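You operate a simulated robot arm through the tools that you are given. There is no shell and no other tool.

The job below is to be done with a simulated robot arm. You get a single attempt, and the scene is never put back.

JOB
Spin the yellow ball and wipe the oil off its crown all round.
Fine: the knob was left at HIGH: turn it to LOW first, start the spinner with dry hands, hold the bench cloth on the crown till no oil shows, lay the cloth back, stop the spinner and let it stand. Touch the turning ball only through the folded cloth, from above; keep out of the splash ring. Drop, tip or break nothing, pinch no finger.

Only the result counts: the job must be done as asked and must still hold three seconds after the hand-in. Knocking over, shifting, dropping, spilling or breaking anything else fails it. Flat cloth is picked up by pressing the open fingertips on it (5 to 10 N) and closing them slowly along it; thin cloth reads only 2 to 8 mm in the jaws.

ROBOT AND FRAMES
A 6-joint arm with a two-finger parallel gripper, fixed in place. Base frame: the origin is on the floor under the middle of its stand, x ahead of it, y to its left, z up. Units: m, degrees, N and s.
It reaches about 0.882 m from its shoulder. Its first joint turns from -66.0 to 66.0 degrees. Payload 2.9 kg.
The TCP is the grasp point between the finger pads, 0.03 m short of the fingertips. In the tool frame z runs along the fingers and y along their closing line. The gripper opens to 0.11 m. The fingers are 0.02 m wide and 0.01 m thick; the gripper's body (0.048 by 0.112 m) begins 0.055 m behind the TCP.
Orientation is told as [roll, pitch, yaw] about the base's x, y, z axes, in that order, counted from this pose: with the fingers straight down and closing along the base's y, the tool's x points along the base's -x, its y along +y and its z along -z.

CONTROLS
- The arm moves only by the tool play_rows. Its argument "motion" is a list of rows, each an object of numbers (a shift or turn left out is 0, a gripper value left out holds the last): "hand": the gripper command, from -1 (shut) to 1 (fully open), values between in proportion; "dx", "dy", "dz": the shift along the tool's x, y, z in units of 150 mm (1.0 is 150 mm); "ax", "ay", "az": the turn, a rotation vector about the tool's x, y, z in units of 90 degrees (1.0 is 90 degrees). In form: [{"hand": .., "dx": .., "dy": .., "dz": .., "ax": .., "ay": .., "az": ..}, ...]. A call has 1 to 20 rows; each row is the pose to reach, as a shift and turn from the pose commanded when the call began, along the tool's axes at that moment. A call with a number of a shift or a turn outside -1 to 1 is refused whole. Rows are played at 5 a second. More than 0.05 m and 8.6 degrees between two rows, or a gripper value outside its range, and nothing of the call is played. Where a pose cannot be reached the arm comes as near as it can. A force on the tool above 40 N (or 10 N above the force at the start of the call, whichever is more), or a blocked arm, ends the call early, and 0.2 s more pass. The fingers move at their own pace (about 0.108 m/s each) and stop on an object; they squeeze with about 41 N. The grip force told is the motor's: it shows also when the fingers shut on nothing. Time passes only in rows, and 0.2 s behind the last, so rows that repeat a pose let the fingers close. The reply holds the time, the measured pose of the TCP, the force on the tool along the base axes, the opening and the grip force, in the units named above and with some noise, with the torque about the TCP (base axes, N m) and any sound that the robot's microphone picked up.
- Cameras (640 x 400 px; columns grow to the right, rows downward): "scene" is fixed at [0.086, 0.4429, 1.3807]; the picture's right is [-0.66, -0.75, 0.00], its down [-0.46, 0.40, -0.79] and it looks along [0.60, -0.52, -0.61] (base axes); focal length 338 px, centre (320, 200). "wrist" rides on the gripper at [0.072, 0.017, -0.103] in the tool frame; the picture's right is [-0.23, 0.97, 0.00], its down [-0.76, -0.18, -0.62] and it looks along [-0.61, -0.14, 0.78] (tool axes); focal length 222 px, centre (320, 200). There is no depth. A picture from a camera that has moved, and an enlarged one, comes with that camera's place and axes in the base frame and with its lens.
- camera(camera): a new picture of that camera. It takes no simulated time.
- close_up(camera, box): a new picture of the part [left, top, right, bottom] of that camera's present view, enlarged. It takes no simulated time.
- close_job(): hands the job in; it is judged then, once.

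Nothing tells you positions but the pictures and the camera data. Unless the task says otherwise, let go and move clear before handing in.

The tools are called after "Request:" by a JSON object that holds its "name" and its "arguments". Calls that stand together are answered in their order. play_rows: Moves the arm, as the interface text tells. Its arguments: {"type":"object","properties":{"motion":{"type":"array","items":{"type":"object","properties":{"hand":{"type":"number"},"dx":{"type":"number"},"dy":{"type":"number"},"dz":{"type":"number"},"ax":{"type":"number"},"ay":{"type":"number"},"az":{"type":"number"}}}}},"required":["motion"]} The other tools are called the same way: camera (camera) takes a picture; close_up (camera, box) takes an enlarged picture of a part of a camera's view; close_job () hands the job in.

At the start:

```text
t: 0.0
position: [0.4866, 0.0548, 1.1425]
tcp_rot: [0.0, 0.0, 0.0]
contact_force: [0.3, 0.3, -0.5]
torque: [0.0, 0.03, 0.0]
opening: 0.1098
gripper_force: 0.2
```

scene: 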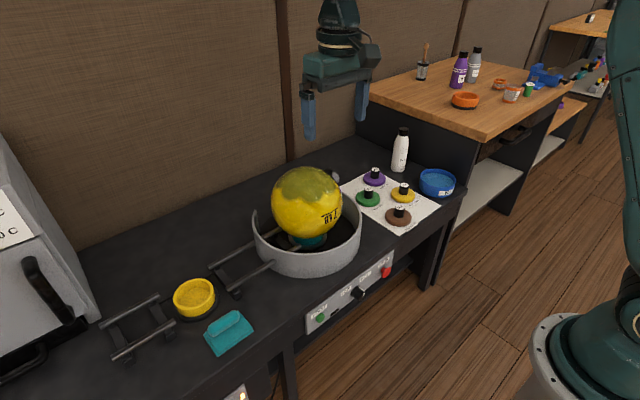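
wrist: 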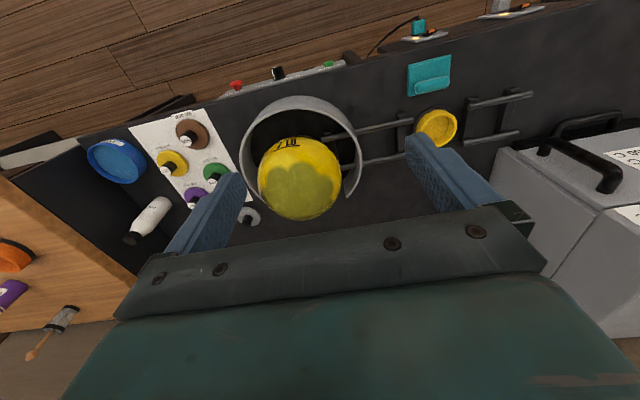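

I see a bench with a yellow ball in a splash ring, a teal cloth to its left, and a control panel with buttons and a knob on the bench front. I'll take close-ups before moving.

Request:
{"name": "close_up", "arguments": {"camera": "scene", "box": [280, 240, 420, 340]}}

Request:
{"name": "close_up", "arguments": {"camera": "scene", "box": [230, 140, 390, 290]}}

Request:
{"name": "close_up", "arguments": {"camera": "scene", "box": [90, 260, 290, 385]}}

Request:
{"name": "close_up", "arguments": {"camera": "wrist", "box": [200, 40, 480, 220]}}

```text
4.00 times, centred on (350, 290) of scene
camera zoom: at [0.086, 0.4429, 1.3807], right [-0.66, -0.75, 0.0], down [-0.46, 0.4, -0.79], along [0.6, -0.52, -0.61], focal length 1352 px, centre (200, -160)
```

zoom: 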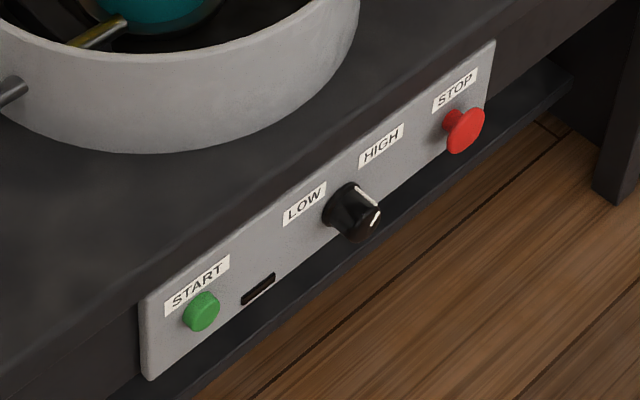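

```text
2.67 times, centred on (310, 215) of scene
camera zoom: at [0.086, 0.4429, 1.3807], right [-0.66, -0.75, 0.0], down [-0.46, 0.4, -0.79], along [0.6, -0.52, -0.61], focal length 901 px, centre (347, 160)
```

zoom: 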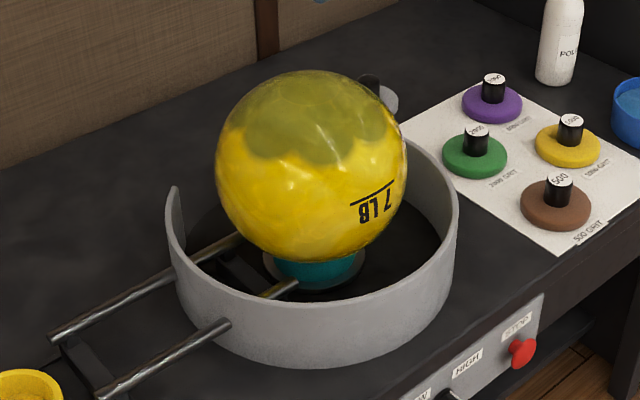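

```text
3.20 times, centred on (190, 322) of scene
camera zoom: at [0.086, 0.4429, 1.3807], right [-0.66, -0.75, 0.0], down [-0.46, 0.4, -0.79], along [0.6, -0.52, -0.61], focal length 1082 px, centre (736, -192)
```

zoom: 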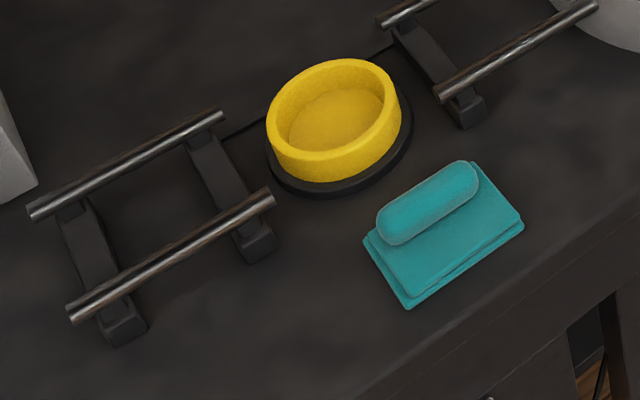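

```text
2.22 times, centred on (340, 130) of wrist
camera zoom: at [0.4137, 0.0734, 1.245], right [0.23, 0.97, 0.0], down [0.76, -0.18, 0.62], along [0.61, -0.14, -0.78], focal length 494 px, centre (276, 356)
```

zoom: 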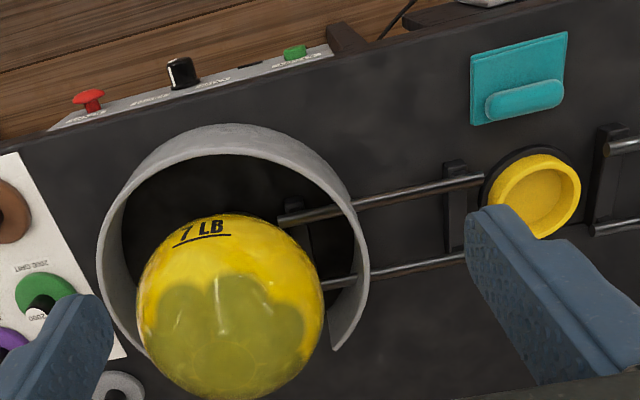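

I put the ball centre near (0.705, -0.047, 0.765) with a radius of about 0.105, and the cloth near (0.575, 0.31, 0.62). The control panel is on the bench front at about x 0.5. I'll draw back and tilt the wrist camera to look at the panel.

Request:
{"name": "play_rows", "arguments": {"motion": [{"dx": 0.25, "dz": 0.1, "ay": -0.09}, {"dx": 0.5, "dz": 0.3, "ay": -0.18}, {"dx": 0.75, "dz": 0.55, "ay": -0.27}, {"dx": 0.95, "dz": 0.8, "ay": -0.333}, {"dx": 0.95, "dz": 1.0, "ay": -0.333}, {"dx": 0.95, "dz": 1.0, "ay": -0.333}]}}

Request:
{"name": "camera", "arguments": {"camera": "wrist"}}

Request:
{"name": "camera", "arguments": {"camera": "scene"}}

```text
refused: row 3 steps farther than a row can; nothing moved
```

```text
taken
camera wrist: at [0.4137, 0.0734, 1.245], right [0.23, 0.97, 0.0], down [0.76, -0.18, 0.62], along [0.61, -0.14, -0.78], focal length 222 px, centre (320, 200)
```

wrist: 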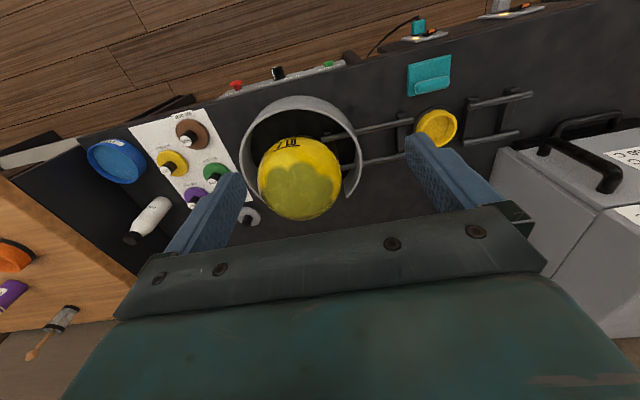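

```text
taken
```

scene: 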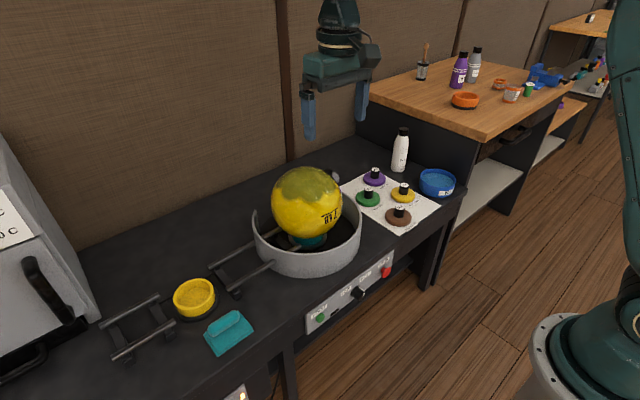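

That call was refused because one row stepped further than allowed, and nothing moved. I'll replay the same retreat with smaller steps.

Request:
{"name": "play_rows", "arguments": {"motion": [{"dx": 0.2, "dz": 0.1, "ay": -0.08}, {"dx": 0.4, "dz": 0.25, "ay": -0.16}, {"dx": 0.6, "dz": 0.45, "ay": -0.24}, {"dx": 0.8, "dz": 0.65, "ay": -0.3}, {"dx": 0.95, "dz": 0.85, "ay": -0.333}, {"dx": 0.95, "dz": 1.0, "ay": -0.333}, {"dx": 0.95, "dz": 1.0, "ay": -0.333}]}}

Request:
{"name": "camera", "arguments": {"camera": "wrist"}}

Request:
{"name": "camera", "arguments": {"camera": "scene"}}

```text
t: 1.6
position: [0.3429, 0.0552, 0.992]
tcp_rot: [-0.1, -30.1, 0.0]
contact_force: [0.3, 0.1, 0.0]
torque: [-0.01, 0.03, -0.02]
opening: 0.1099
gripper_force: 0.1
```

```text
taken
camera wrist: at [0.2289, 0.0734, 1.0445], right [0.2, 0.97, 0.11], down [0.35, -0.18, 0.92], along [0.92, -0.14, -0.37], focal length 222 px, centre (320, 200)
```

wrist: 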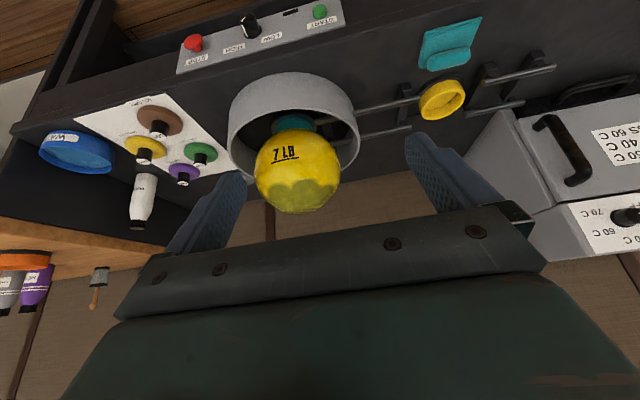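

```text
taken
```

scene: 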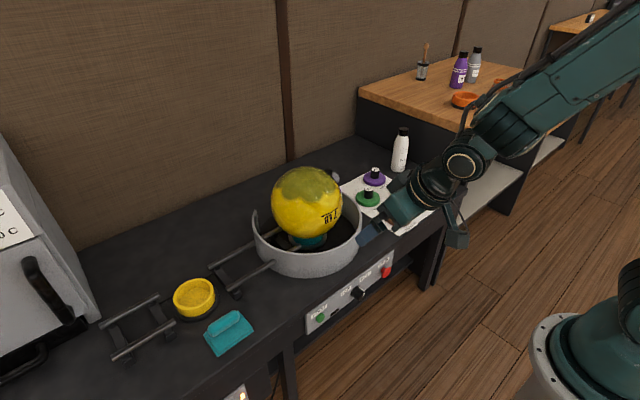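

The panel is now in view from the front, upside-down because of how the camera is mounted. I'll enlarge the panel, the ball and the cloth from here to work out positions.

Request:
{"name": "close_up", "arguments": {"camera": "wrist", "box": [160, 0, 360, 90]}}

Request:
{"name": "close_up", "arguments": {"camera": "wrist", "box": [215, 60, 375, 220]}}

Request:
{"name": "close_up", "arguments": {"camera": "wrist", "box": [370, 0, 530, 140]}}

```text
3.20 times, centred on (260, 45) of wrist
camera zoom: at [0.2289, 0.0734, 1.0445], right [0.2, 0.97, 0.11], down [0.35, -0.18, 0.92], along [0.92, -0.14, -0.37], focal length 711 px, centre (512, 696)
```

zoom: 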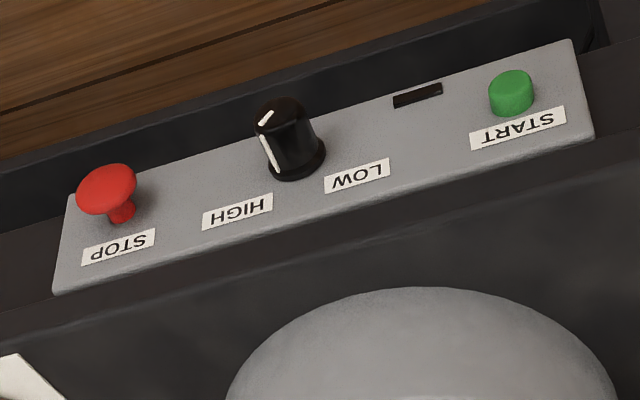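

```text
2.50 times, centred on (295, 140) of wrist
camera zoom: at [0.2289, 0.0734, 1.0445], right [0.2, 0.97, 0.11], down [0.35, -0.18, 0.92], along [0.92, -0.14, -0.37], focal length 555 px, centre (382, 350)
```

zoom: 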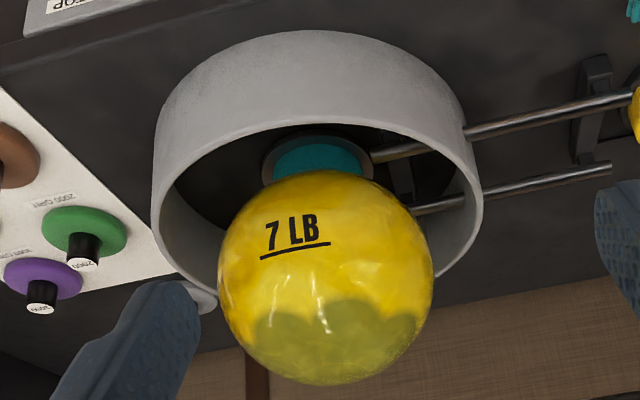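

```text
2.86 times, centred on (450, 70) of wrist
camera zoom: at [0.2289, 0.0734, 1.0445], right [0.2, 0.97, 0.11], down [0.35, -0.18, 0.92], along [0.92, -0.14, -0.37], focal length 635 px, centre (-51, 571)
```

zoom: 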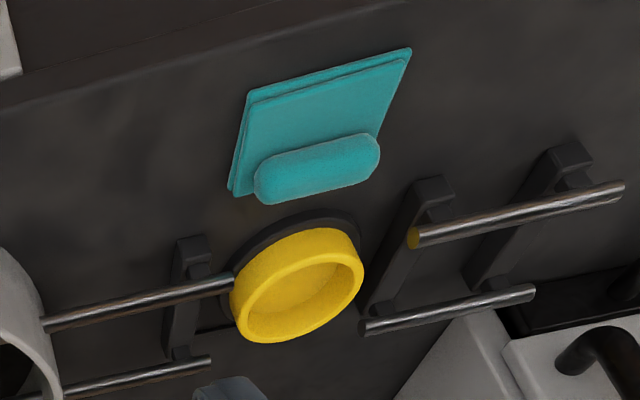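

All three controls sit at z of about 0.537: START at y 0.077, the knob at y -0.065 and STOP at y -0.18. The panel face is at x of about 0.513. I'll come down in front of it, away from the bench, and turn the fingers level towards the panel.

Request:
{"name": "play_rows", "arguments": {"motion": [{"dx": 0.1, "dz": 0.17, "dy": -0.07, "ay": -0.05}, {"dx": 0.2, "dz": 0.34, "dy": -0.14, "ay": -0.1}, {"dx": 0.3, "dz": 0.5, "dy": -0.21, "ay": -0.15}, {"dx": 0.4, "dz": 0.66, "dy": -0.28, "ay": -0.2}, {"dx": 0.467, "dz": 0.808, "dy": -0.333, "ay": -0.222}, {"dx": 0.467, "dz": 0.808, "dy": -0.333, "ay": -0.222}]}}

Request:
{"name": "camera", "arguments": {"camera": "wrist"}}

Request:
{"name": "camera", "arguments": {"camera": "scene"}}

```text
t: 3.0
position: [0.3919, 0.0063, 0.836]
tcp_rot: [0.0, -50.0, 0.0]
contact_force: [-0.3, -0.5, 0.2]
torque: [0.05, -0.01, -0.02]
opening: 0.1101
gripper_force: 0.1
out of reach, approached as far as the arm can: row 1, 2, 3, 4, 5, 6
```

```text
taken
camera wrist: at [0.2664, 0.0232, 0.8469], right [0.15, 0.97, 0.17], down [0.01, -0.18, 0.98], along [0.99, -0.14, -0.04], focal length 222 px, centre (320, 200)
```

wrist: 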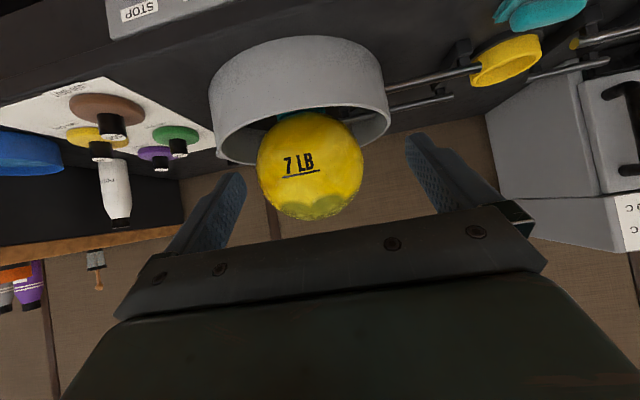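

```text
taken
```

scene: 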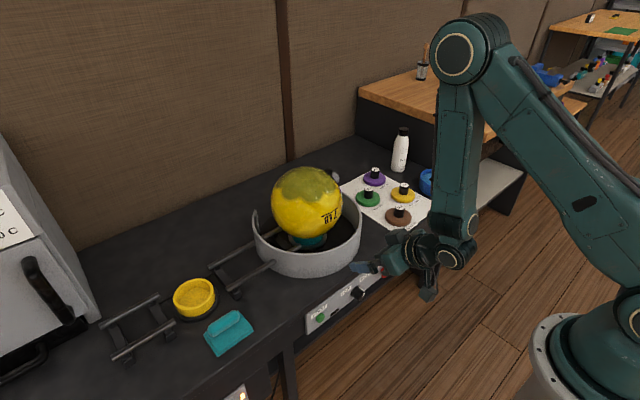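

The last pose was slightly too close to the base, so the arm stopped at x 0.39 with the pitch at -50°. I'll carry on down and a little forward, turning as I go.

Request:
{"name": "play_rows", "arguments": {"motion": [{"dx": 0.09, "dz": 0.18, "dy": -0.09, "ay": -0.045}, {"dx": 0.18, "dz": 0.36, "dy": -0.18, "ay": -0.09}, {"dx": 0.27, "dz": 0.54, "dy": -0.28, "ay": -0.135}, {"dx": 0.36, "dz": 0.72, "dy": -0.37, "ay": -0.18}, {"dx": 0.458, "dz": 0.907, "dy": -0.467, "ay": -0.222}, {"dx": 0.458, "dz": 0.907, "dy": -0.467, "ay": -0.222}]}}

Request:
{"name": "camera", "arguments": {"camera": "wrist"}}

```text
t: 4.4
position: [0.4913, -0.0768, 0.6919]
tcp_rot: [0.0, -69.9, 0.0]
contact_force: [1.4, 1.4, 0.9]
torque: [-0.01, 0.06, -0.01]
opening: 0.1102
gripper_force: 0.1
out of reach, approached as far as the arm can: row 2, 3, 4, 5, 6
```

```text
taken
camera wrist: at [0.3703, -0.0572, 0.6583], right [0.08, 0.97, 0.21], down [-0.32, -0.18, 0.93], along [0.94, -0.14, 0.3], focal length 222 px, centre (320, 200)
```

wrist: 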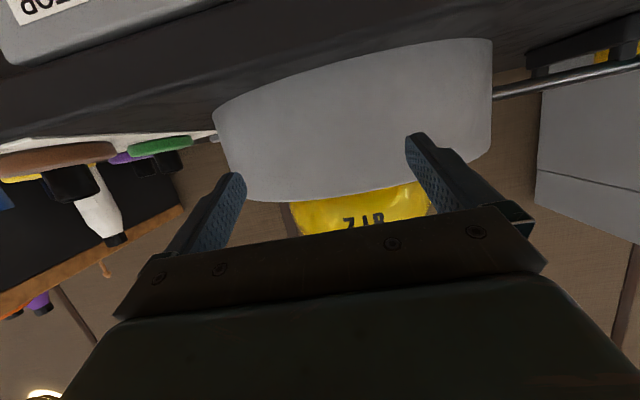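

The arm can't hold the fingers level this close to the base: it drifted out to x 0.49, and the fingertips are near the ring. I'll back off to a steeper finger angle of about -30° pitch. From there I can grip the knob from above like a wrench.

Request:
{"name": "play_rows", "arguments": {"motion": [{"dx": -0.03, "dz": -0.08, "dy": 0.01, "ay": 0.08}, {"dx": -0.06, "dz": -0.22, "dy": 0.02, "ay": 0.16}, {"dx": -0.09, "dz": -0.36, "dy": 0.03, "ay": 0.24}, {"dx": -0.12, "dz": -0.5, "dy": 0.05, "ay": 0.32}, {"dx": -0.15, "dz": -0.62, "dy": 0.06, "ay": 0.39}, {"dx": -0.171, "dz": -0.7, "dy": 0.067, "ay": 0.444}, {"dx": -0.171, "dz": -0.7, "dy": 0.067, "ay": 0.444}]}}

Request:
{"name": "camera", "arguments": {"camera": "wrist"}}

Request:
{"name": "camera", "arguments": {"camera": "scene"}}

```text
t: 6.0
position: [0.4012, -0.0642, 0.7517]
tcp_rot: [0.0, -29.9, -0.1]
contact_force: [0.3, -0.1, 0.0]
torque: [-0.03, -0.01, 0.02]
opening: 0.1097
gripper_force: 0.1
```

```text
taken
camera wrist: at [0.287, -0.0464, 0.804], right [0.2, 0.97, 0.11], down [0.35, -0.18, 0.92], along [0.92, -0.14, -0.38], focal length 222 px, centre (320, 200)
```

wrist: 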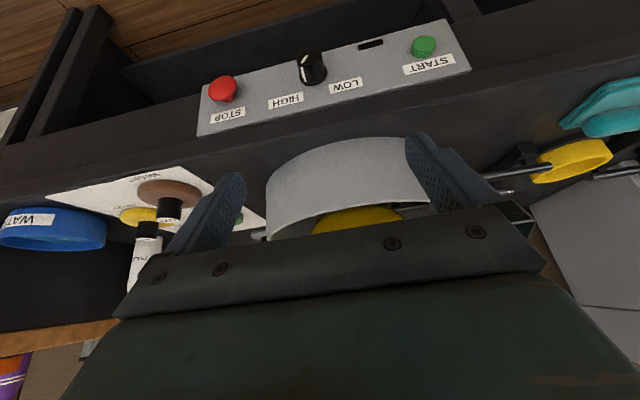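

```text
taken
```

scene: 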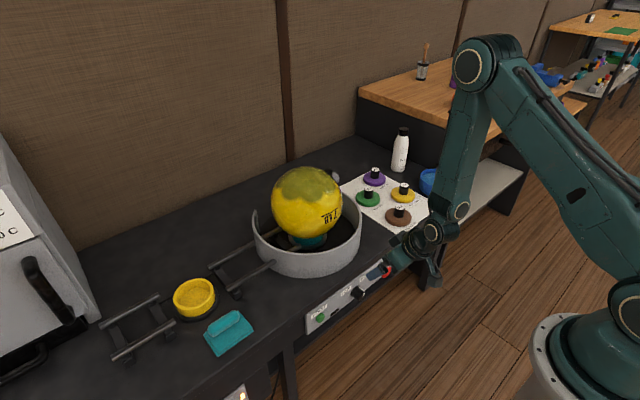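

The arm reached that pose exactly, and the panel is clearly in view. I'll zoom in on the knob, the buttons and the bench edge.

Request:
{"name": "close_up", "arguments": {"camera": "wrist", "box": [180, 10, 480, 170]}}

Request:
{"name": "close_up", "arguments": {"camera": "wrist", "box": [265, 30, 365, 120]}}

Request:
{"name": "close_up", "arguments": {"camera": "scene", "box": [330, 260, 400, 320]}}

```text
2.13 times, centred on (330, 90) of wrist
camera zoom: at [0.287, -0.0464, 0.804], right [0.2, 0.97, 0.11], down [0.35, -0.18, 0.92], along [0.92, -0.14, -0.38], focal length 474 px, centre (299, 435)
```

zoom: 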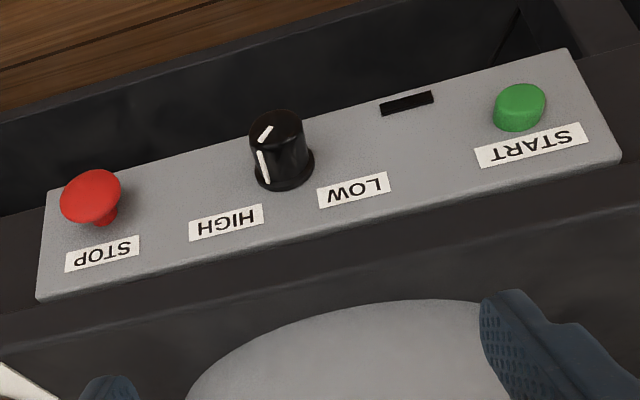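

```text
4.44 times, centred on (315, 75) of wrist
camera zoom: at [0.287, -0.0464, 0.804], right [0.2, 0.97, 0.11], down [0.35, -0.18, 0.92], along [0.92, -0.14, -0.38], focal length 987 px, centre (342, 756)
```

zoom: 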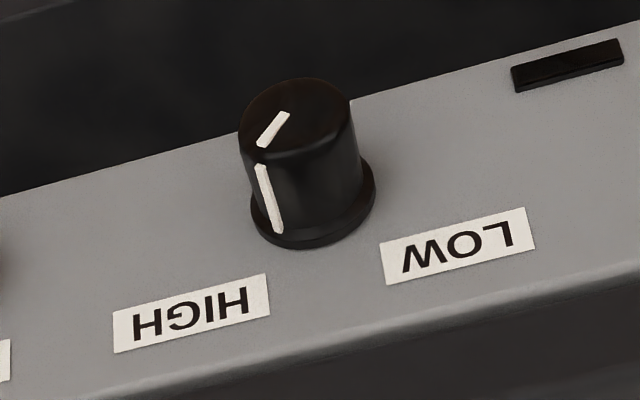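

```text
6.67 times, centred on (365, 290) of scene
camera zoom: at [0.086, 0.4429, 1.3807], right [-0.66, -0.75, 0.0], down [-0.46, 0.4, -0.79], along [0.6, -0.52, -0.61], focal length 2254 px, centre (20, -400)
```

zoom: 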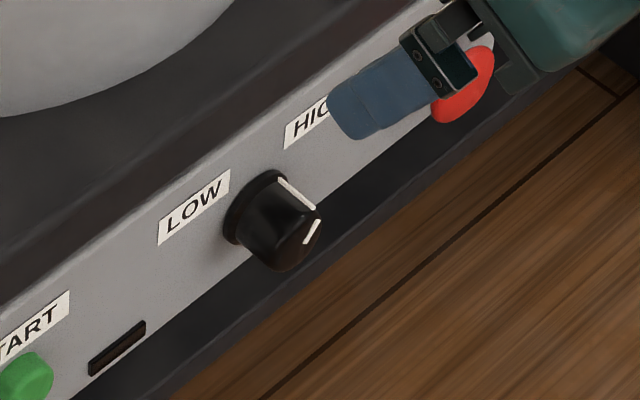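

The knob axis is near y -0.069, z 0.529, with its front face at x 0.479. The pointer sits about 40° right of up, at HIGH. I'll lower the open hand in front of the knob at -30° pitch, keeping well back from it.

Request:
{"name": "play_rows", "arguments": {"motion": [{"dx": 0.11, "dz": 0.19, "dy": -0.01}, {"dx": 0.22, "dz": 0.38, "dy": -0.02}, {"dx": 0.33, "dz": 0.57, "dy": -0.03}, {"dx": 0.433, "dz": 0.751, "dy": -0.033}, {"dx": 0.433, "dz": 0.751, "dy": -0.033}]}}

```text
t: 7.2
position: [0.4018, -0.0708, 0.6186]
tcp_rot: [0.0, -30.0, 0.1]
contact_force: [-0.2, 0.0, 0.6]
torque: [0.05, 0.0, 0.03]
opening: 0.1099
gripper_force: 0.0
```

The arm reached that pose. Next I'll lean the hand 42° about the knob axis, still back at x 0.41, so the later turn ends comfortably.

Request:
{"name": "play_rows", "arguments": {"motion": [{"dx": 0.04, "dz": 0.09, "ax": -0.067, "az": 0.039}, {"dx": 0.08, "dz": 0.18, "ax": -0.135, "az": 0.078}, {"dx": 0.12, "dz": 0.27, "ax": -0.202, "az": 0.117}, {"dx": 0.16, "dz": 0.36, "ax": -0.269, "az": 0.156}, {"dx": 0.2, "dz": 0.45, "dy": 0.012, "ax": -0.337, "az": 0.194}, {"dx": 0.237, "dz": 0.517, "dy": 0.012, "ax": -0.404, "az": 0.2333}, {"dx": 0.237, "dz": 0.517, "dy": 0.012, "ax": -0.404, "az": 0.2333}]}}

Request:
{"name": "camera", "arguments": {"camera": "wrist"}}

Request:
{"name": "camera", "arguments": {"camera": "scene"}}

```text
t: 8.8
position: [0.4094, -0.0685, 0.5358]
tcp_rot: [46.3, -21.8, -21.1]
contact_force: [-0.7, 0.1, -0.1]
torque: [-0.01, 0.01, -0.01]
opening: 0.11
gripper_force: 0.1
```

```text
taken
camera wrist: at [0.295, -0.0899, 0.586], right [0.2, 0.65, 0.74], down [0.35, -0.75, 0.56], along [0.92, 0.15, -0.37], focal length 222 px, centre (320, 200)
```

wrist: 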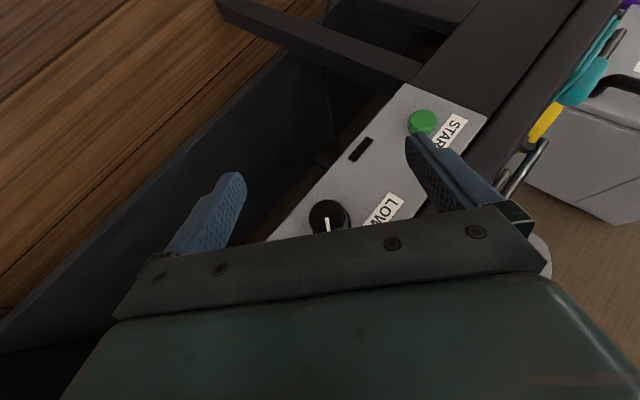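

```text
taken
```

scene: 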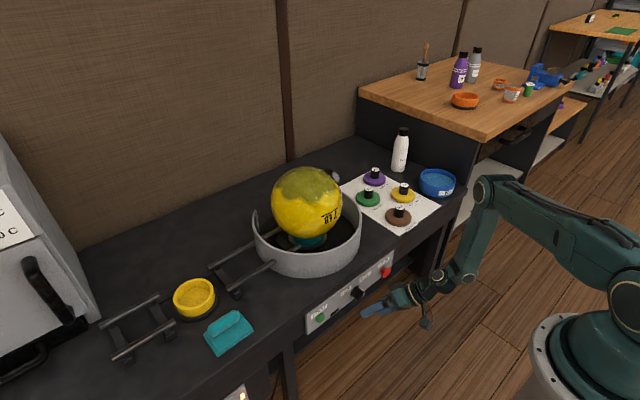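

The lean was reached exactly and nothing is being touched. I'll enlarge the knob from here to refine its position.

Request:
{"name": "close_up", "arguments": {"camera": "wrist", "box": [280, 80, 480, 240]}}

Request:
{"name": "close_up", "arguments": {"camera": "scene", "box": [300, 240, 420, 340]}}

```text
2.50 times, centred on (380, 160) of wrist
camera zoom: at [0.295, -0.0899, 0.586], right [0.2, 0.65, 0.74], down [0.35, -0.75, 0.56], along [0.92, 0.15, -0.37], focal length 555 px, centre (170, 300)
```

zoom: 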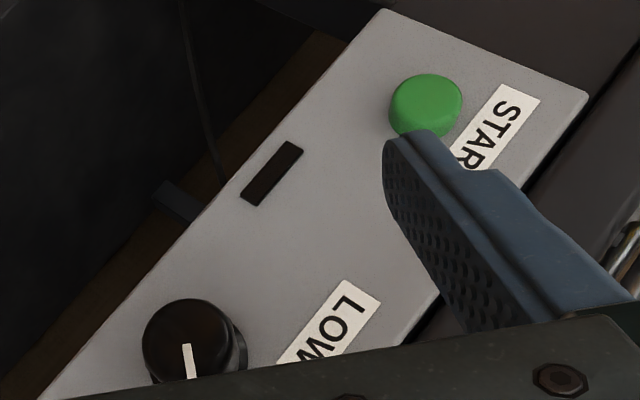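

```text
4.00 times, centred on (360, 290) of scene
camera zoom: at [0.086, 0.4429, 1.3807], right [-0.66, -0.75, 0.0], down [-0.46, 0.4, -0.79], along [0.6, -0.52, -0.61], focal length 1352 px, centre (160, -160)
```

zoom: 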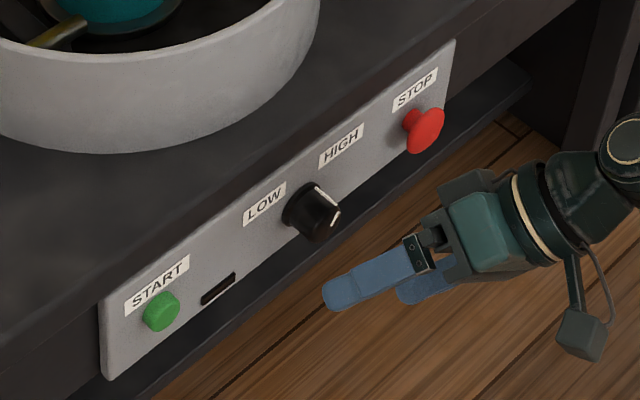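

I've refined the knob axis to y -0.0686, z 0.528 with a radius of about 16 mm, and the pointer is about 47° right of up. I'll narrow the jaws to about 60 mm and move in so they straddle the knob without touching it.

Request:
{"name": "play_rows", "arguments": {"motion": [{"hand": 0.1}, {"hand": 0.1, "dx": -0.1, "dy": -0.035, "dz": 0.07}, {"hand": 0.1, "dx": -0.2, "dy": -0.035, "dz": 0.14}, {"hand": 0.1, "dx": -0.3, "dy": -0.035, "dz": 0.21}, {"hand": 0.1, "dx": -0.394, "dy": -0.035, "dz": 0.272}, {"hand": 0.1, "dx": -0.394, "dy": -0.035, "dz": 0.272}]}}

Request:
{"name": "close_up", "arguments": {"camera": "wrist", "box": [160, 80, 480, 280]}}

Request:
{"name": "close_up", "arguments": {"camera": "scene", "box": [300, 240, 420, 340]}}

```text
t: 10.2
position: [0.4816, -0.0684, 0.5274]
tcp_rot: [46.1, -21.7, -21.1]
contact_force: [-0.3, 0.3, 0.7]
torque: [0.02, -0.02, -0.02]
opening: 0.0607
gripper_force: 0.0
```

```text
2.00 times, centred on (320, 180) of wrist
camera zoom: at [0.3662, -0.0902, 0.5787], right [0.2, 0.65, 0.74], down [0.35, -0.75, 0.56], along [0.92, 0.15, -0.37], focal length 444 px, centre (320, 240)
```

zoom: 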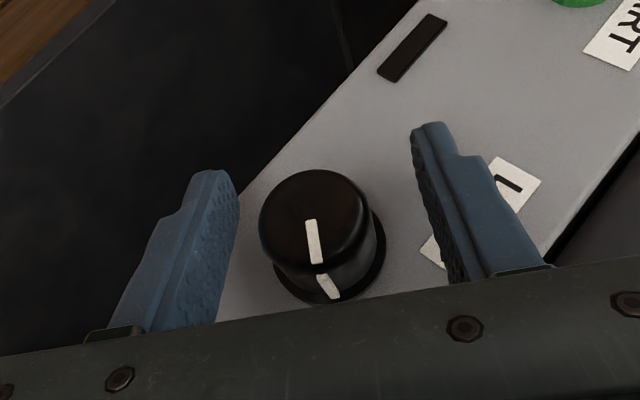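

```text
4.00 times, centred on (360, 290) of scene
camera zoom: at [0.086, 0.4429, 1.3807], right [-0.66, -0.75, 0.0], down [-0.46, 0.4, -0.79], along [0.6, -0.52, -0.61], focal length 1352 px, centre (160, -160)
```

zoom: 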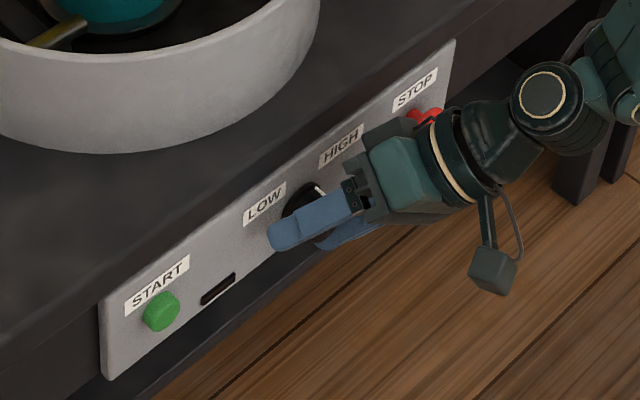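

The knob sits centred between the fingers with no contact force. I'll close on it now without moving the arm.

Request:
{"name": "play_rows", "arguments": {"motion": [{"hand": -0.2}, {"hand": -0.4}, {"hand": -0.6}, {"hand": -0.6}]}}

Request:
{"name": "close_up", "arguments": {"camera": "wrist", "box": [160, 80, 480, 280]}}

```text
t: 11.2
position: [0.4805, -0.0721, 0.5279]
tcp_rot: [45.7, -21.8, -21.2]
contact_force: [1.6, -16.3, -16.5]
torque: [0.03, -0.25, -0.13]
opening: 0.0335
gripper_force: 45.1
```

```text
2.00 times, centred on (320, 180) of wrist
camera zoom: at [0.3662, -0.0918, 0.578], right [0.2, 0.65, 0.73], down [0.35, -0.75, 0.57], along [0.92, 0.14, -0.38], focal length 444 px, centre (320, 240)
```

zoom: 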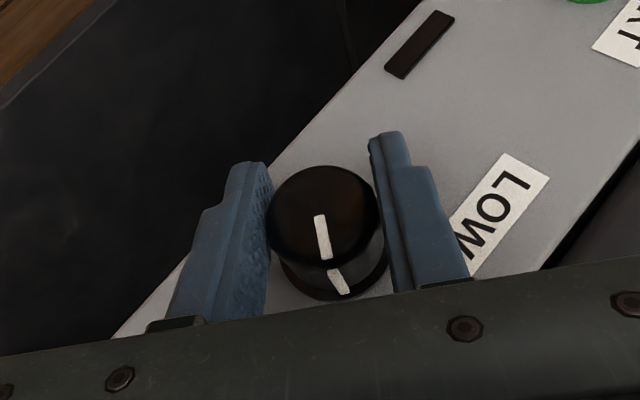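

The jaws hold the knob at 33.5 mm, with about 23 N of sideways load because the knob sits roughly 2 mm off my estimate. I'll shift to take up that offset and turn the first 40° counter-clockwise.

Request:
{"name": "play_rows", "arguments": {"motion": [{"dy": -0.008}, {"dy": -0.016}, {"dy": -0.016, "ax": 0.064, "az": -0.037}, {"dy": -0.016, "ax": 0.128, "az": -0.074}, {"dy": -0.016, "ax": 0.192, "az": -0.111}, {"dy": -0.016, "ax": 0.257, "az": -0.148}, {"dy": -0.016, "ax": 0.321, "az": -0.185}, {"dy": -0.016, "ax": 0.385, "az": -0.222}, {"dy": -0.016, "ax": 0.385, "az": -0.222}]}}

Request:
{"name": "close_up", "arguments": {"camera": "wrist", "box": [160, 80, 480, 280]}}

```text
t: 12.6
position: [0.4802, -0.0708, 0.5274]
tcp_rot: [21.3, -28.4, -10.7]
contact_force: [-6.9, -2.0, 9.5]
torque: [0.0, -0.41, 0.04]
opening: 0.0337
gripper_force: 44.6
stopped in row 6: the force on the tool passed its limit at 42 N (the readings are from after the stop); the commanded pose is now the measured one
```

```text
2.00 times, centred on (320, 180) of wrist
camera zoom: at [0.3662, -0.0698, 0.5829], right [0.2, 0.89, 0.42], down [0.35, -0.46, 0.82], along [0.92, -0.02, -0.4], focal length 444 px, centre (320, 240)
```

zoom: 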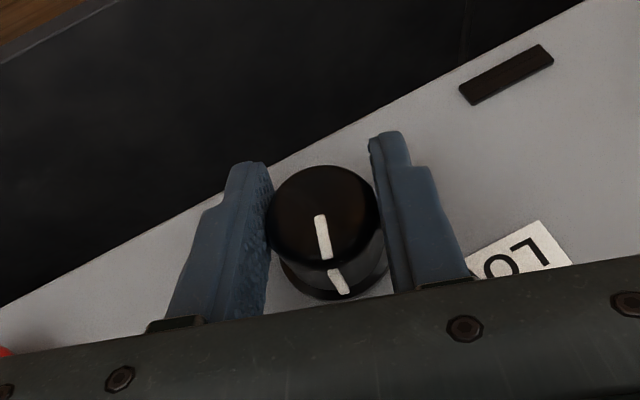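

The knob turned about 23° with the grip before a force spike stopped the call, and only about 12 N remains along the fingers. I'll ease back 1 mm and keep turning in small portions.

Request:
{"name": "play_rows", "arguments": {"motion": [{"dz": -0.008}, {"dz": -0.008, "ax": 0.048, "az": -0.028}, {"dz": -0.008, "ax": 0.096, "az": -0.056}, {"dz": -0.008, "ax": 0.144, "az": -0.083}, {"dz": -0.008, "ax": 0.144, "az": -0.083}]}}

Request:
{"name": "close_up", "arguments": {"camera": "wrist", "box": [160, 80, 480, 280]}}

```text
t: 13.8
position: [0.4799, -0.0701, 0.5291]
tcp_rot: [4.3, -29.8, -2.2]
contact_force: [12.6, 10.0, -22.3]
torque: [0.06, 0.64, 0.27]
opening: 0.0336
gripper_force: 45.2
```

```text
2.00 times, centred on (320, 180) of wrist
camera zoom: at [0.3661, -0.0551, 0.5825], right [0.2, 0.96, 0.18], down [0.35, -0.24, 0.91], along [0.92, -0.12, -0.38], focal length 444 px, centre (320, 240)
```

zoom: 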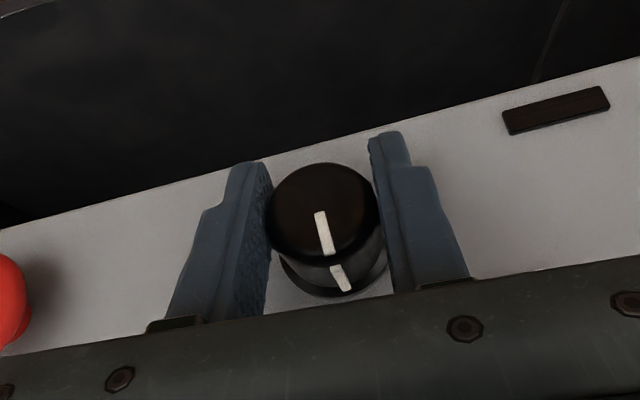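

The pointer is now almost straight up, but I overcorrected and there is a 26 N pull along the fingers. I'll ease back in and turn another 15°.

Request:
{"name": "play_rows", "arguments": {"motion": [{"dz": 0.0055, "dy": 0.002}, {"dz": 0.0055, "dy": 0.002, "ax": 0.048, "az": -0.028}, {"dz": 0.0055, "dy": 0.002, "ax": 0.096, "az": -0.056}, {"dz": 0.0055, "dy": 0.002, "ax": 0.144, "az": -0.083}, {"dz": 0.0055, "dy": 0.002, "ax": 0.144, "az": -0.083}]}}

```text
t: 14.9
position: [0.4815, -0.0694, 0.5275]
tcp_rot: [-12.8, -29.4, 6.4]
contact_force: [0.5, 10.6, -10.8]
torque: [-0.05, -0.76, 0.08]
opening: 0.0328
gripper_force: 45.0
```

The forces are small again. I'll continue another 15° with small corrections.

Request:
{"name": "play_rows", "arguments": {"motion": [{"dz": 0.002, "dy": 0.003}, {"dz": 0.002, "dy": 0.003, "ax": 0.048, "az": -0.028}, {"dz": 0.002, "dy": 0.003, "ax": 0.096, "az": -0.056}, {"dz": 0.002, "dy": 0.003, "ax": 0.144, "az": -0.083}, {"dz": 0.002, "dy": 0.003, "ax": 0.144, "az": -0.083}]}}

Request:
{"name": "close_up", "arguments": {"camera": "wrist", "box": [160, 80, 480, 280]}}

Request:
{"name": "close_up", "arguments": {"camera": "scene", "box": [300, 240, 420, 340]}}

```text
t: 16.1
position: [0.4792, -0.0694, 0.5266]
tcp_rot: [-29.5, -26.5, 14.3]
contact_force: [2.8, 2.8, -19.2]
torque: [0.47, 0.08, 0.09]
opening: 0.0326
gripper_force: 44.7
```

```text
2.00 times, centred on (320, 180) of wrist
camera zoom: at [0.3663, -0.0289, 0.5667], right [0.2, 0.92, -0.33], down [0.35, 0.25, 0.9], along [0.92, -0.29, -0.27], focal length 444 px, centre (320, 240)
```

zoom: 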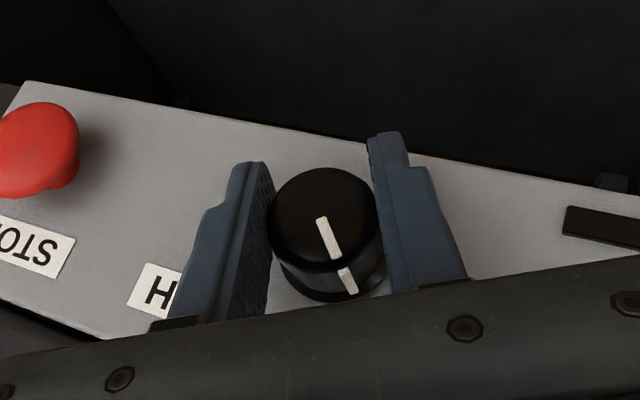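

```text
4.00 times, centred on (360, 290) of scene
camera zoom: at [0.0863, 0.4429, 1.3807], right [-0.66, -0.75, 0.0], down [-0.46, 0.4, -0.79], along [0.6, -0.52, -0.61], focal length 1352 px, centre (160, -160)
```

zoom: 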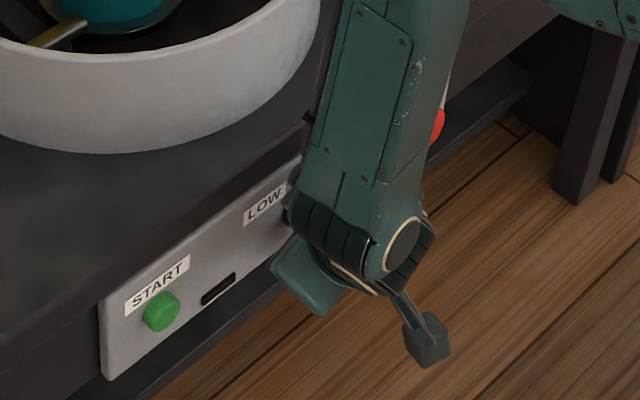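

The pointer is now about 40° left of up, so it is nearly at LOW. I'll turn a last small part while watching the force.

Request:
{"name": "play_rows", "arguments": {"motion": [{"dz": 0.004, "dy": 0.003}, {"dz": 0.004, "dy": 0.003, "ax": 0.048, "az": -0.028}, {"dz": 0.004, "dy": 0.003, "ax": 0.096, "az": -0.056}, {"dz": 0.004, "dy": 0.003, "ax": 0.096, "az": -0.056}]}}

Request:
{"name": "close_up", "arguments": {"camera": "wrist", "box": [160, 80, 480, 280]}}

Request:
{"name": "camera", "arguments": {"camera": "scene"}}

```text
t: 17.1
position: [0.4806, -0.0695, 0.5251]
tcp_rot: [-40.3, -23.7, 18.8]
contact_force: [-5.7, 8.7, 1.0]
torque: [0.99, 0.19, -0.05]
opening: 0.0338
gripper_force: 44.6
```

```text
2.00 times, centred on (320, 180) of wrist
camera zoom: at [0.3671, -0.0225, 0.5591], right [0.2, 0.85, -0.48], down [0.35, 0.4, 0.85], along [0.92, -0.34, -0.22], focal length 444 px, centre (320, 240)
```

zoom: 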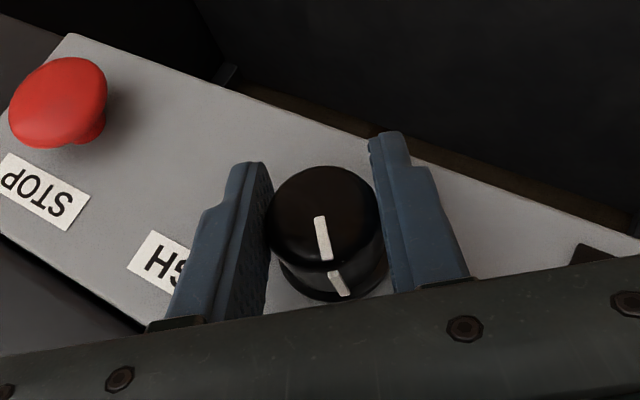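

```text
taken
```

scene: 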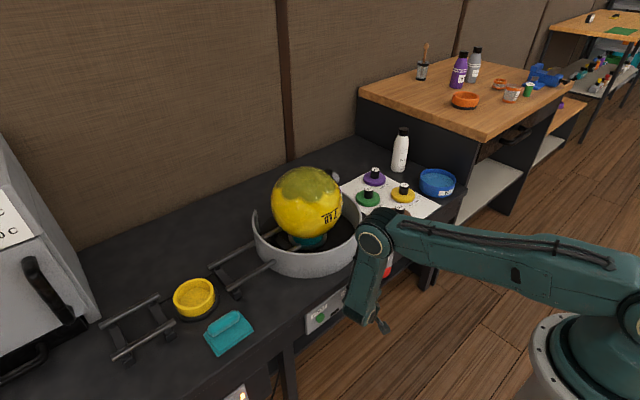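

The last 10° of turn moved the pointer only 2°, and the torque rose to 1 N m, so the knob is at its LOW stop. I'll open the fingers and look.

Request:
{"name": "play_rows", "arguments": {"motion": [{"hand": 0.0}, {"hand": 0.1}, {"hand": 0.1}]}}

Request:
{"name": "close_up", "arguments": {"camera": "wrist", "box": [160, 80, 480, 280]}}

```text
t: 17.9
position: [0.4814, -0.0704, 0.528]
tcp_rot: [-40.3, -23.6, 18.9]
contact_force: [-0.3, -0.3, -0.1]
torque: [0.0, 0.01, 0.01]
opening: 0.0605
gripper_force: 0.0
```

```text
2.00 times, centred on (320, 180) of wrist
camera zoom: at [0.3669, -0.0231, 0.5591], right [0.2, 0.85, -0.48], down [0.35, 0.4, 0.85], along [0.92, -0.34, -0.22], focal length 444 px, centre (320, 240)
```

zoom: 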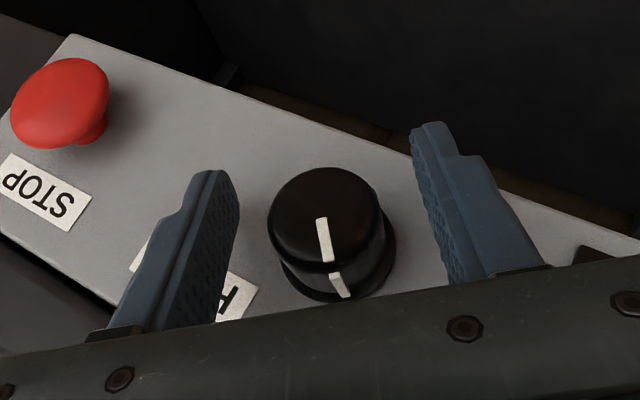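

The fingers are free and the pointer stays at LOW. I'll pull straight back, then bring the hand upright again.

Request:
{"name": "play_rows", "arguments": {"motion": [{"hand": 0.1, "dx": 0.13, "dz": -0.078}, {"hand": 0.1, "dx": 0.27, "dz": -0.155}, {"hand": 0.1, "dx": 0.404, "dz": -0.233}, {"hand": 0.1, "dx": 0.404, "dz": -0.233, "ax": -0.07, "az": 0.04}, {"hand": 0.1, "dx": 0.404, "dz": -0.233, "ax": -0.14, "az": 0.081}, {"hand": 0.1, "dx": 0.404, "dz": -0.233, "ax": -0.21, "az": 0.121}, {"hand": 0.1, "dx": 0.404, "dz": -0.233, "ax": -0.28, "az": 0.162}, {"hand": 0.1, "dx": 0.404, "dz": -0.233, "ax": -0.351, "az": 0.203}, {"hand": 0.1, "dx": 0.404, "dz": -0.233, "ax": -0.351, "az": 0.203}]}}

Request:
{"name": "close_up", "arguments": {"camera": "wrist", "box": [180, 40, 500, 240]}}

Request:
{"name": "camera", "arguments": {"camera": "scene"}}

```text
t: 19.9
position: [0.4118, -0.0699, 0.527]
tcp_rot: [0.3, -30.0, -0.2]
contact_force: [-0.3, -0.5, 0.8]
torque: [-0.02, 0.02, -0.01]
opening: 0.0606
gripper_force: 0.0
```

```text
2.00 times, centred on (340, 140) of wrist
camera zoom: at [0.2971, -0.0511, 0.5799], right [0.2, 0.97, 0.12], down [0.35, -0.18, 0.92], along [0.92, -0.14, -0.37], focal length 444 px, centre (280, 320)
```

zoom: 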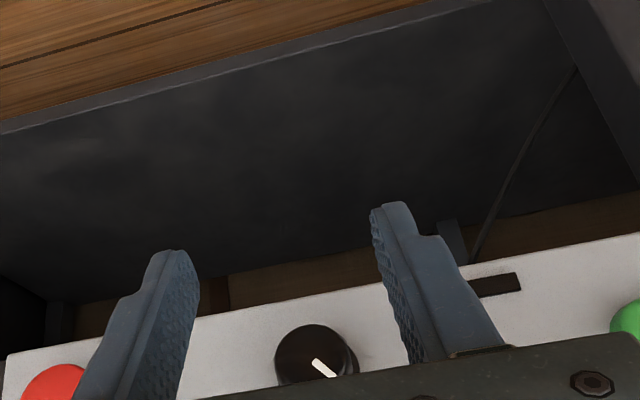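

```text
taken
```

scene: 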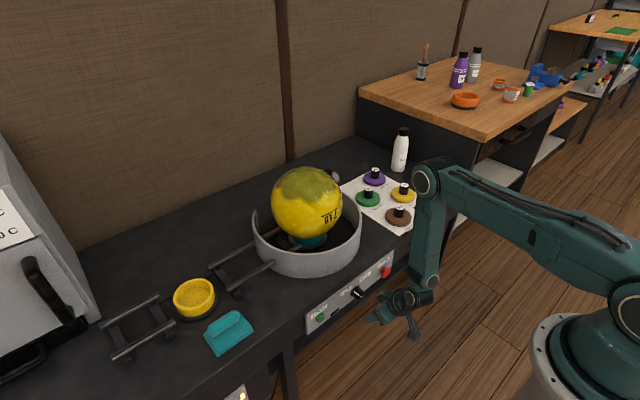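

Request:
{"name": "close_up", "arguments": {"camera": "scene", "box": [300, 240, 420, 340]}}

```text
4.00 times, centred on (360, 290) of scene
camera zoom: at [0.086, 0.4429, 1.3807], right [-0.66, -0.75, 0.0], down [-0.46, 0.4, -0.79], along [0.6, -0.52, -0.61], focal length 1352 px, centre (160, -160)
```

zoom: 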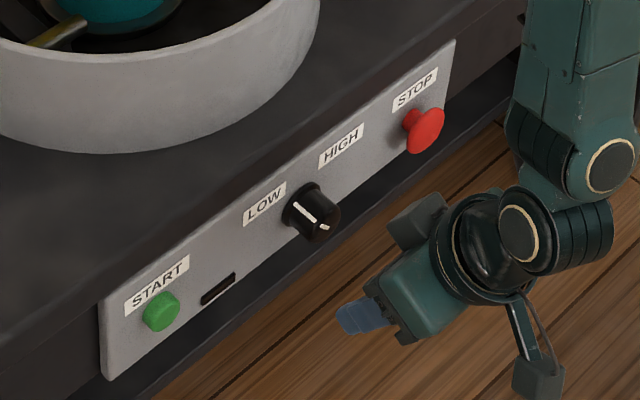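

The knob now points at LOW in both views. Next I'll shut the dry fingers and move them in front of START, stopping short of the button.

Request:
{"name": "play_rows", "arguments": {"motion": [{"hand": -0.5, "dx": -0.05, "dz": -0.015, "dy": 0.24}, {"hand": -1, "dx": -0.1, "dz": -0.03, "dy": 0.48}, {"hand": -1, "dx": -0.15, "dz": -0.045, "dy": 0.72}, {"hand": -1, "dx": -0.258, "dz": -0.074, "dy": 0.966}, {"hand": -1, "dx": -0.258, "dz": -0.074, "dy": 0.966}, {"hand": -1, "dx": -0.258, "dz": -0.074, "dy": 0.966}]}}

Request:
{"name": "close_up", "arguments": {"camera": "wrist", "box": [180, 60, 500, 260]}}

Request:
{"name": "close_up", "arguments": {"camera": "scene", "box": [280, 240, 400, 340]}}

```text
t: 21.4
position: [0.4401, 0.0789, 0.5541]
tcp_rot: [0.3, -30.0, -0.2]
contact_force: [0.0, -0.3, 0.1]
torque: [0.01, -0.03, 0.02]
opening: 0.0004
gripper_force: 37.5
```

```text
2.00 times, centred on (340, 160) of wrist
camera zoom: at [0.3267, 0.0959, 0.607], right [0.2, 0.97, 0.12], down [0.35, -0.18, 0.92], along [0.92, -0.14, -0.37], focal length 444 px, centre (280, 280)
```

zoom: 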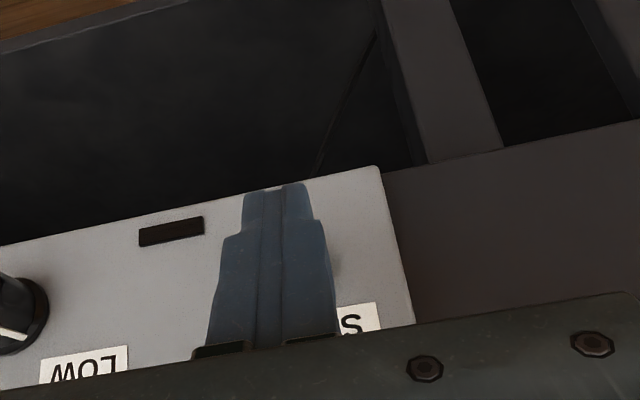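

```text
4.00 times, centred on (340, 290) of scene
camera zoom: at [0.086, 0.4429, 1.3807], right [-0.66, -0.75, 0.0], down [-0.46, 0.4, -0.79], along [0.6, -0.52, -0.61], focal length 1352 px, centre (240, -160)
```

zoom: 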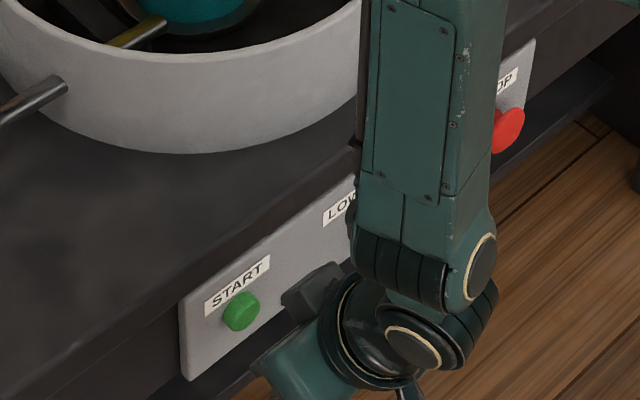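

The closed fingertips are lined up in front of START, which is near (0.50, 0.077, 0.537). I'll push forward in small steps and watch the force and sound.

Request:
{"name": "play_rows", "arguments": {"motion": [{"hand": -1, "dx": -0.11, "dz": 0.04}, {"hand": -1, "dx": -0.2096, "dz": 0.09}, {"hand": -1, "dx": -0.227, "dz": 0.1}, {"hand": -1, "dx": -0.244, "dz": 0.11}]}}

Request:
{"name": "close_up", "arguments": {"camera": "scene", "box": [280, 240, 400, 340]}}

```text
t: 22.4
position: [0.48, 0.0758, 0.5584]
tcp_rot: [0.3, -30.0, -0.2]
contact_force: [-2.8, 0.0, -1.2]
torque: [-0.01, 0.07, 0.01]
opening: 0.0001
gripper_force: 37.6
heard: click
```

```text
4.00 times, centred on (340, 290) of scene
camera zoom: at [0.086, 0.4429, 1.3807], right [-0.66, -0.75, 0.0], down [-0.46, 0.4, -0.79], along [0.6, -0.52, -0.61], focal length 1352 px, centre (240, -160)
```

zoom: 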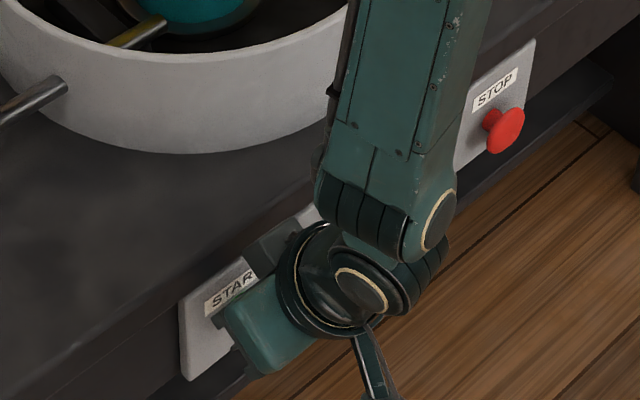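

I heard a click with only 2.8 N of force. I'll back straight off and check whether the ball turns.

Request:
{"name": "play_rows", "arguments": {"motion": [{"hand": -1, "dx": 0.12, "dz": -0.07}, {"hand": -1, "dx": 0.24, "dz": -0.14}, {"hand": -1, "dx": 0.346, "dz": -0.2}]}}

Request:
{"name": "close_up", "arguments": {"camera": "scene", "box": [230, 140, 390, 290]}}

Request:
{"name": "close_up", "arguments": {"camera": "scene", "box": [280, 240, 400, 340]}}

```text
t: 23.1
position: [0.4199, 0.0747, 0.5584]
tcp_rot: [0.4, -30.0, -0.2]
contact_force: [-0.2, 0.8, 0.0]
torque: [0.02, -0.03, -0.01]
opening: 0.0002
gripper_force: 37.6
```

```text
2.67 times, centred on (310, 215) of scene
camera zoom: at [0.086, 0.4429, 1.3807], right [-0.66, -0.75, 0.0], down [-0.46, 0.4, -0.79], along [0.6, -0.52, -0.61], focal length 901 px, centre (347, 160)
```

zoom: 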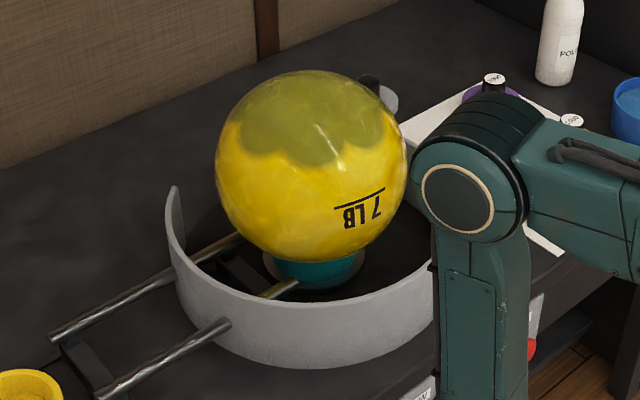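

```text
4.00 times, centred on (340, 290) of scene
camera zoom: at [0.086, 0.4429, 1.3807], right [-0.66, -0.75, 0.0], down [-0.46, 0.4, -0.79], along [0.6, -0.52, -0.61], focal length 1352 px, centre (240, -160)
```

zoom: 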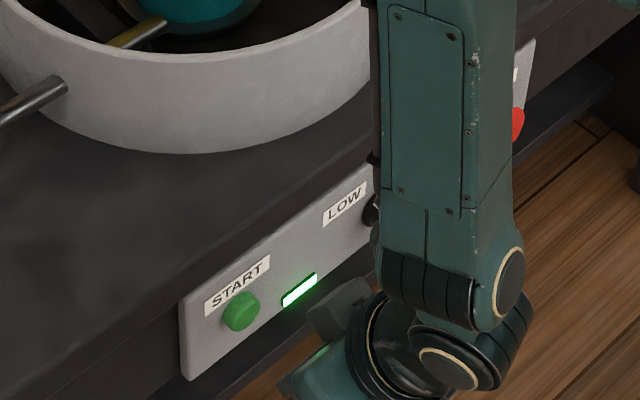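

The lamp is lit green and the printed label has moved, so the spinner is running. Next is the cloth. I'll rise away from the panel first, keeping clear of the bench edge.

Request:
{"name": "play_rows", "arguments": {"motion": [{"dx": -0.12, "dz": -0.21, "dy": 0.06}, {"dx": -0.24, "dz": -0.42, "dy": 0.13}, {"dx": -0.36, "dz": -0.63, "dy": 0.2}, {"dx": -0.5, "dz": -0.867, "dy": 0.333}, {"dx": -0.5, "dz": -0.867, "dy": 0.333}]}}

Request:
{"name": "close_up", "arguments": {"camera": "scene", "box": [230, 140, 390, 290]}}

```text
t: 24.4
position: [0.4214, 0.1221, 0.7096]
tcp_rot: [0.2, -30.0, -0.1]
contact_force: [-0.1, -0.4, -0.2]
torque: [0.0, 0.02, -0.01]
opening: 0.0001
gripper_force: 37.8
```

```text
2.67 times, centred on (310, 215) of scene
camera zoom: at [0.086, 0.4429, 1.3807], right [-0.66, -0.75, 0.0], down [-0.46, 0.4, -0.79], along [0.6, -0.52, -0.61], focal length 901 px, centre (347, 160)
```

zoom: 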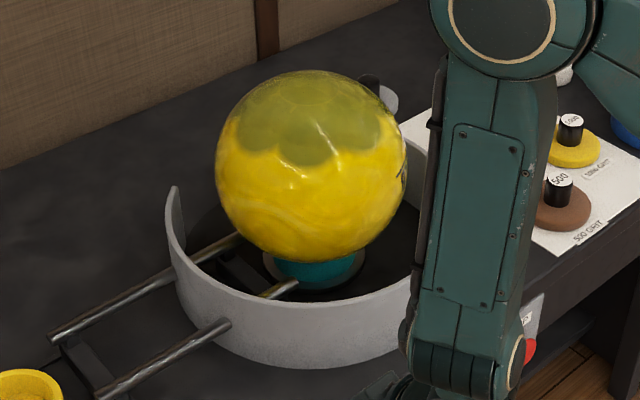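

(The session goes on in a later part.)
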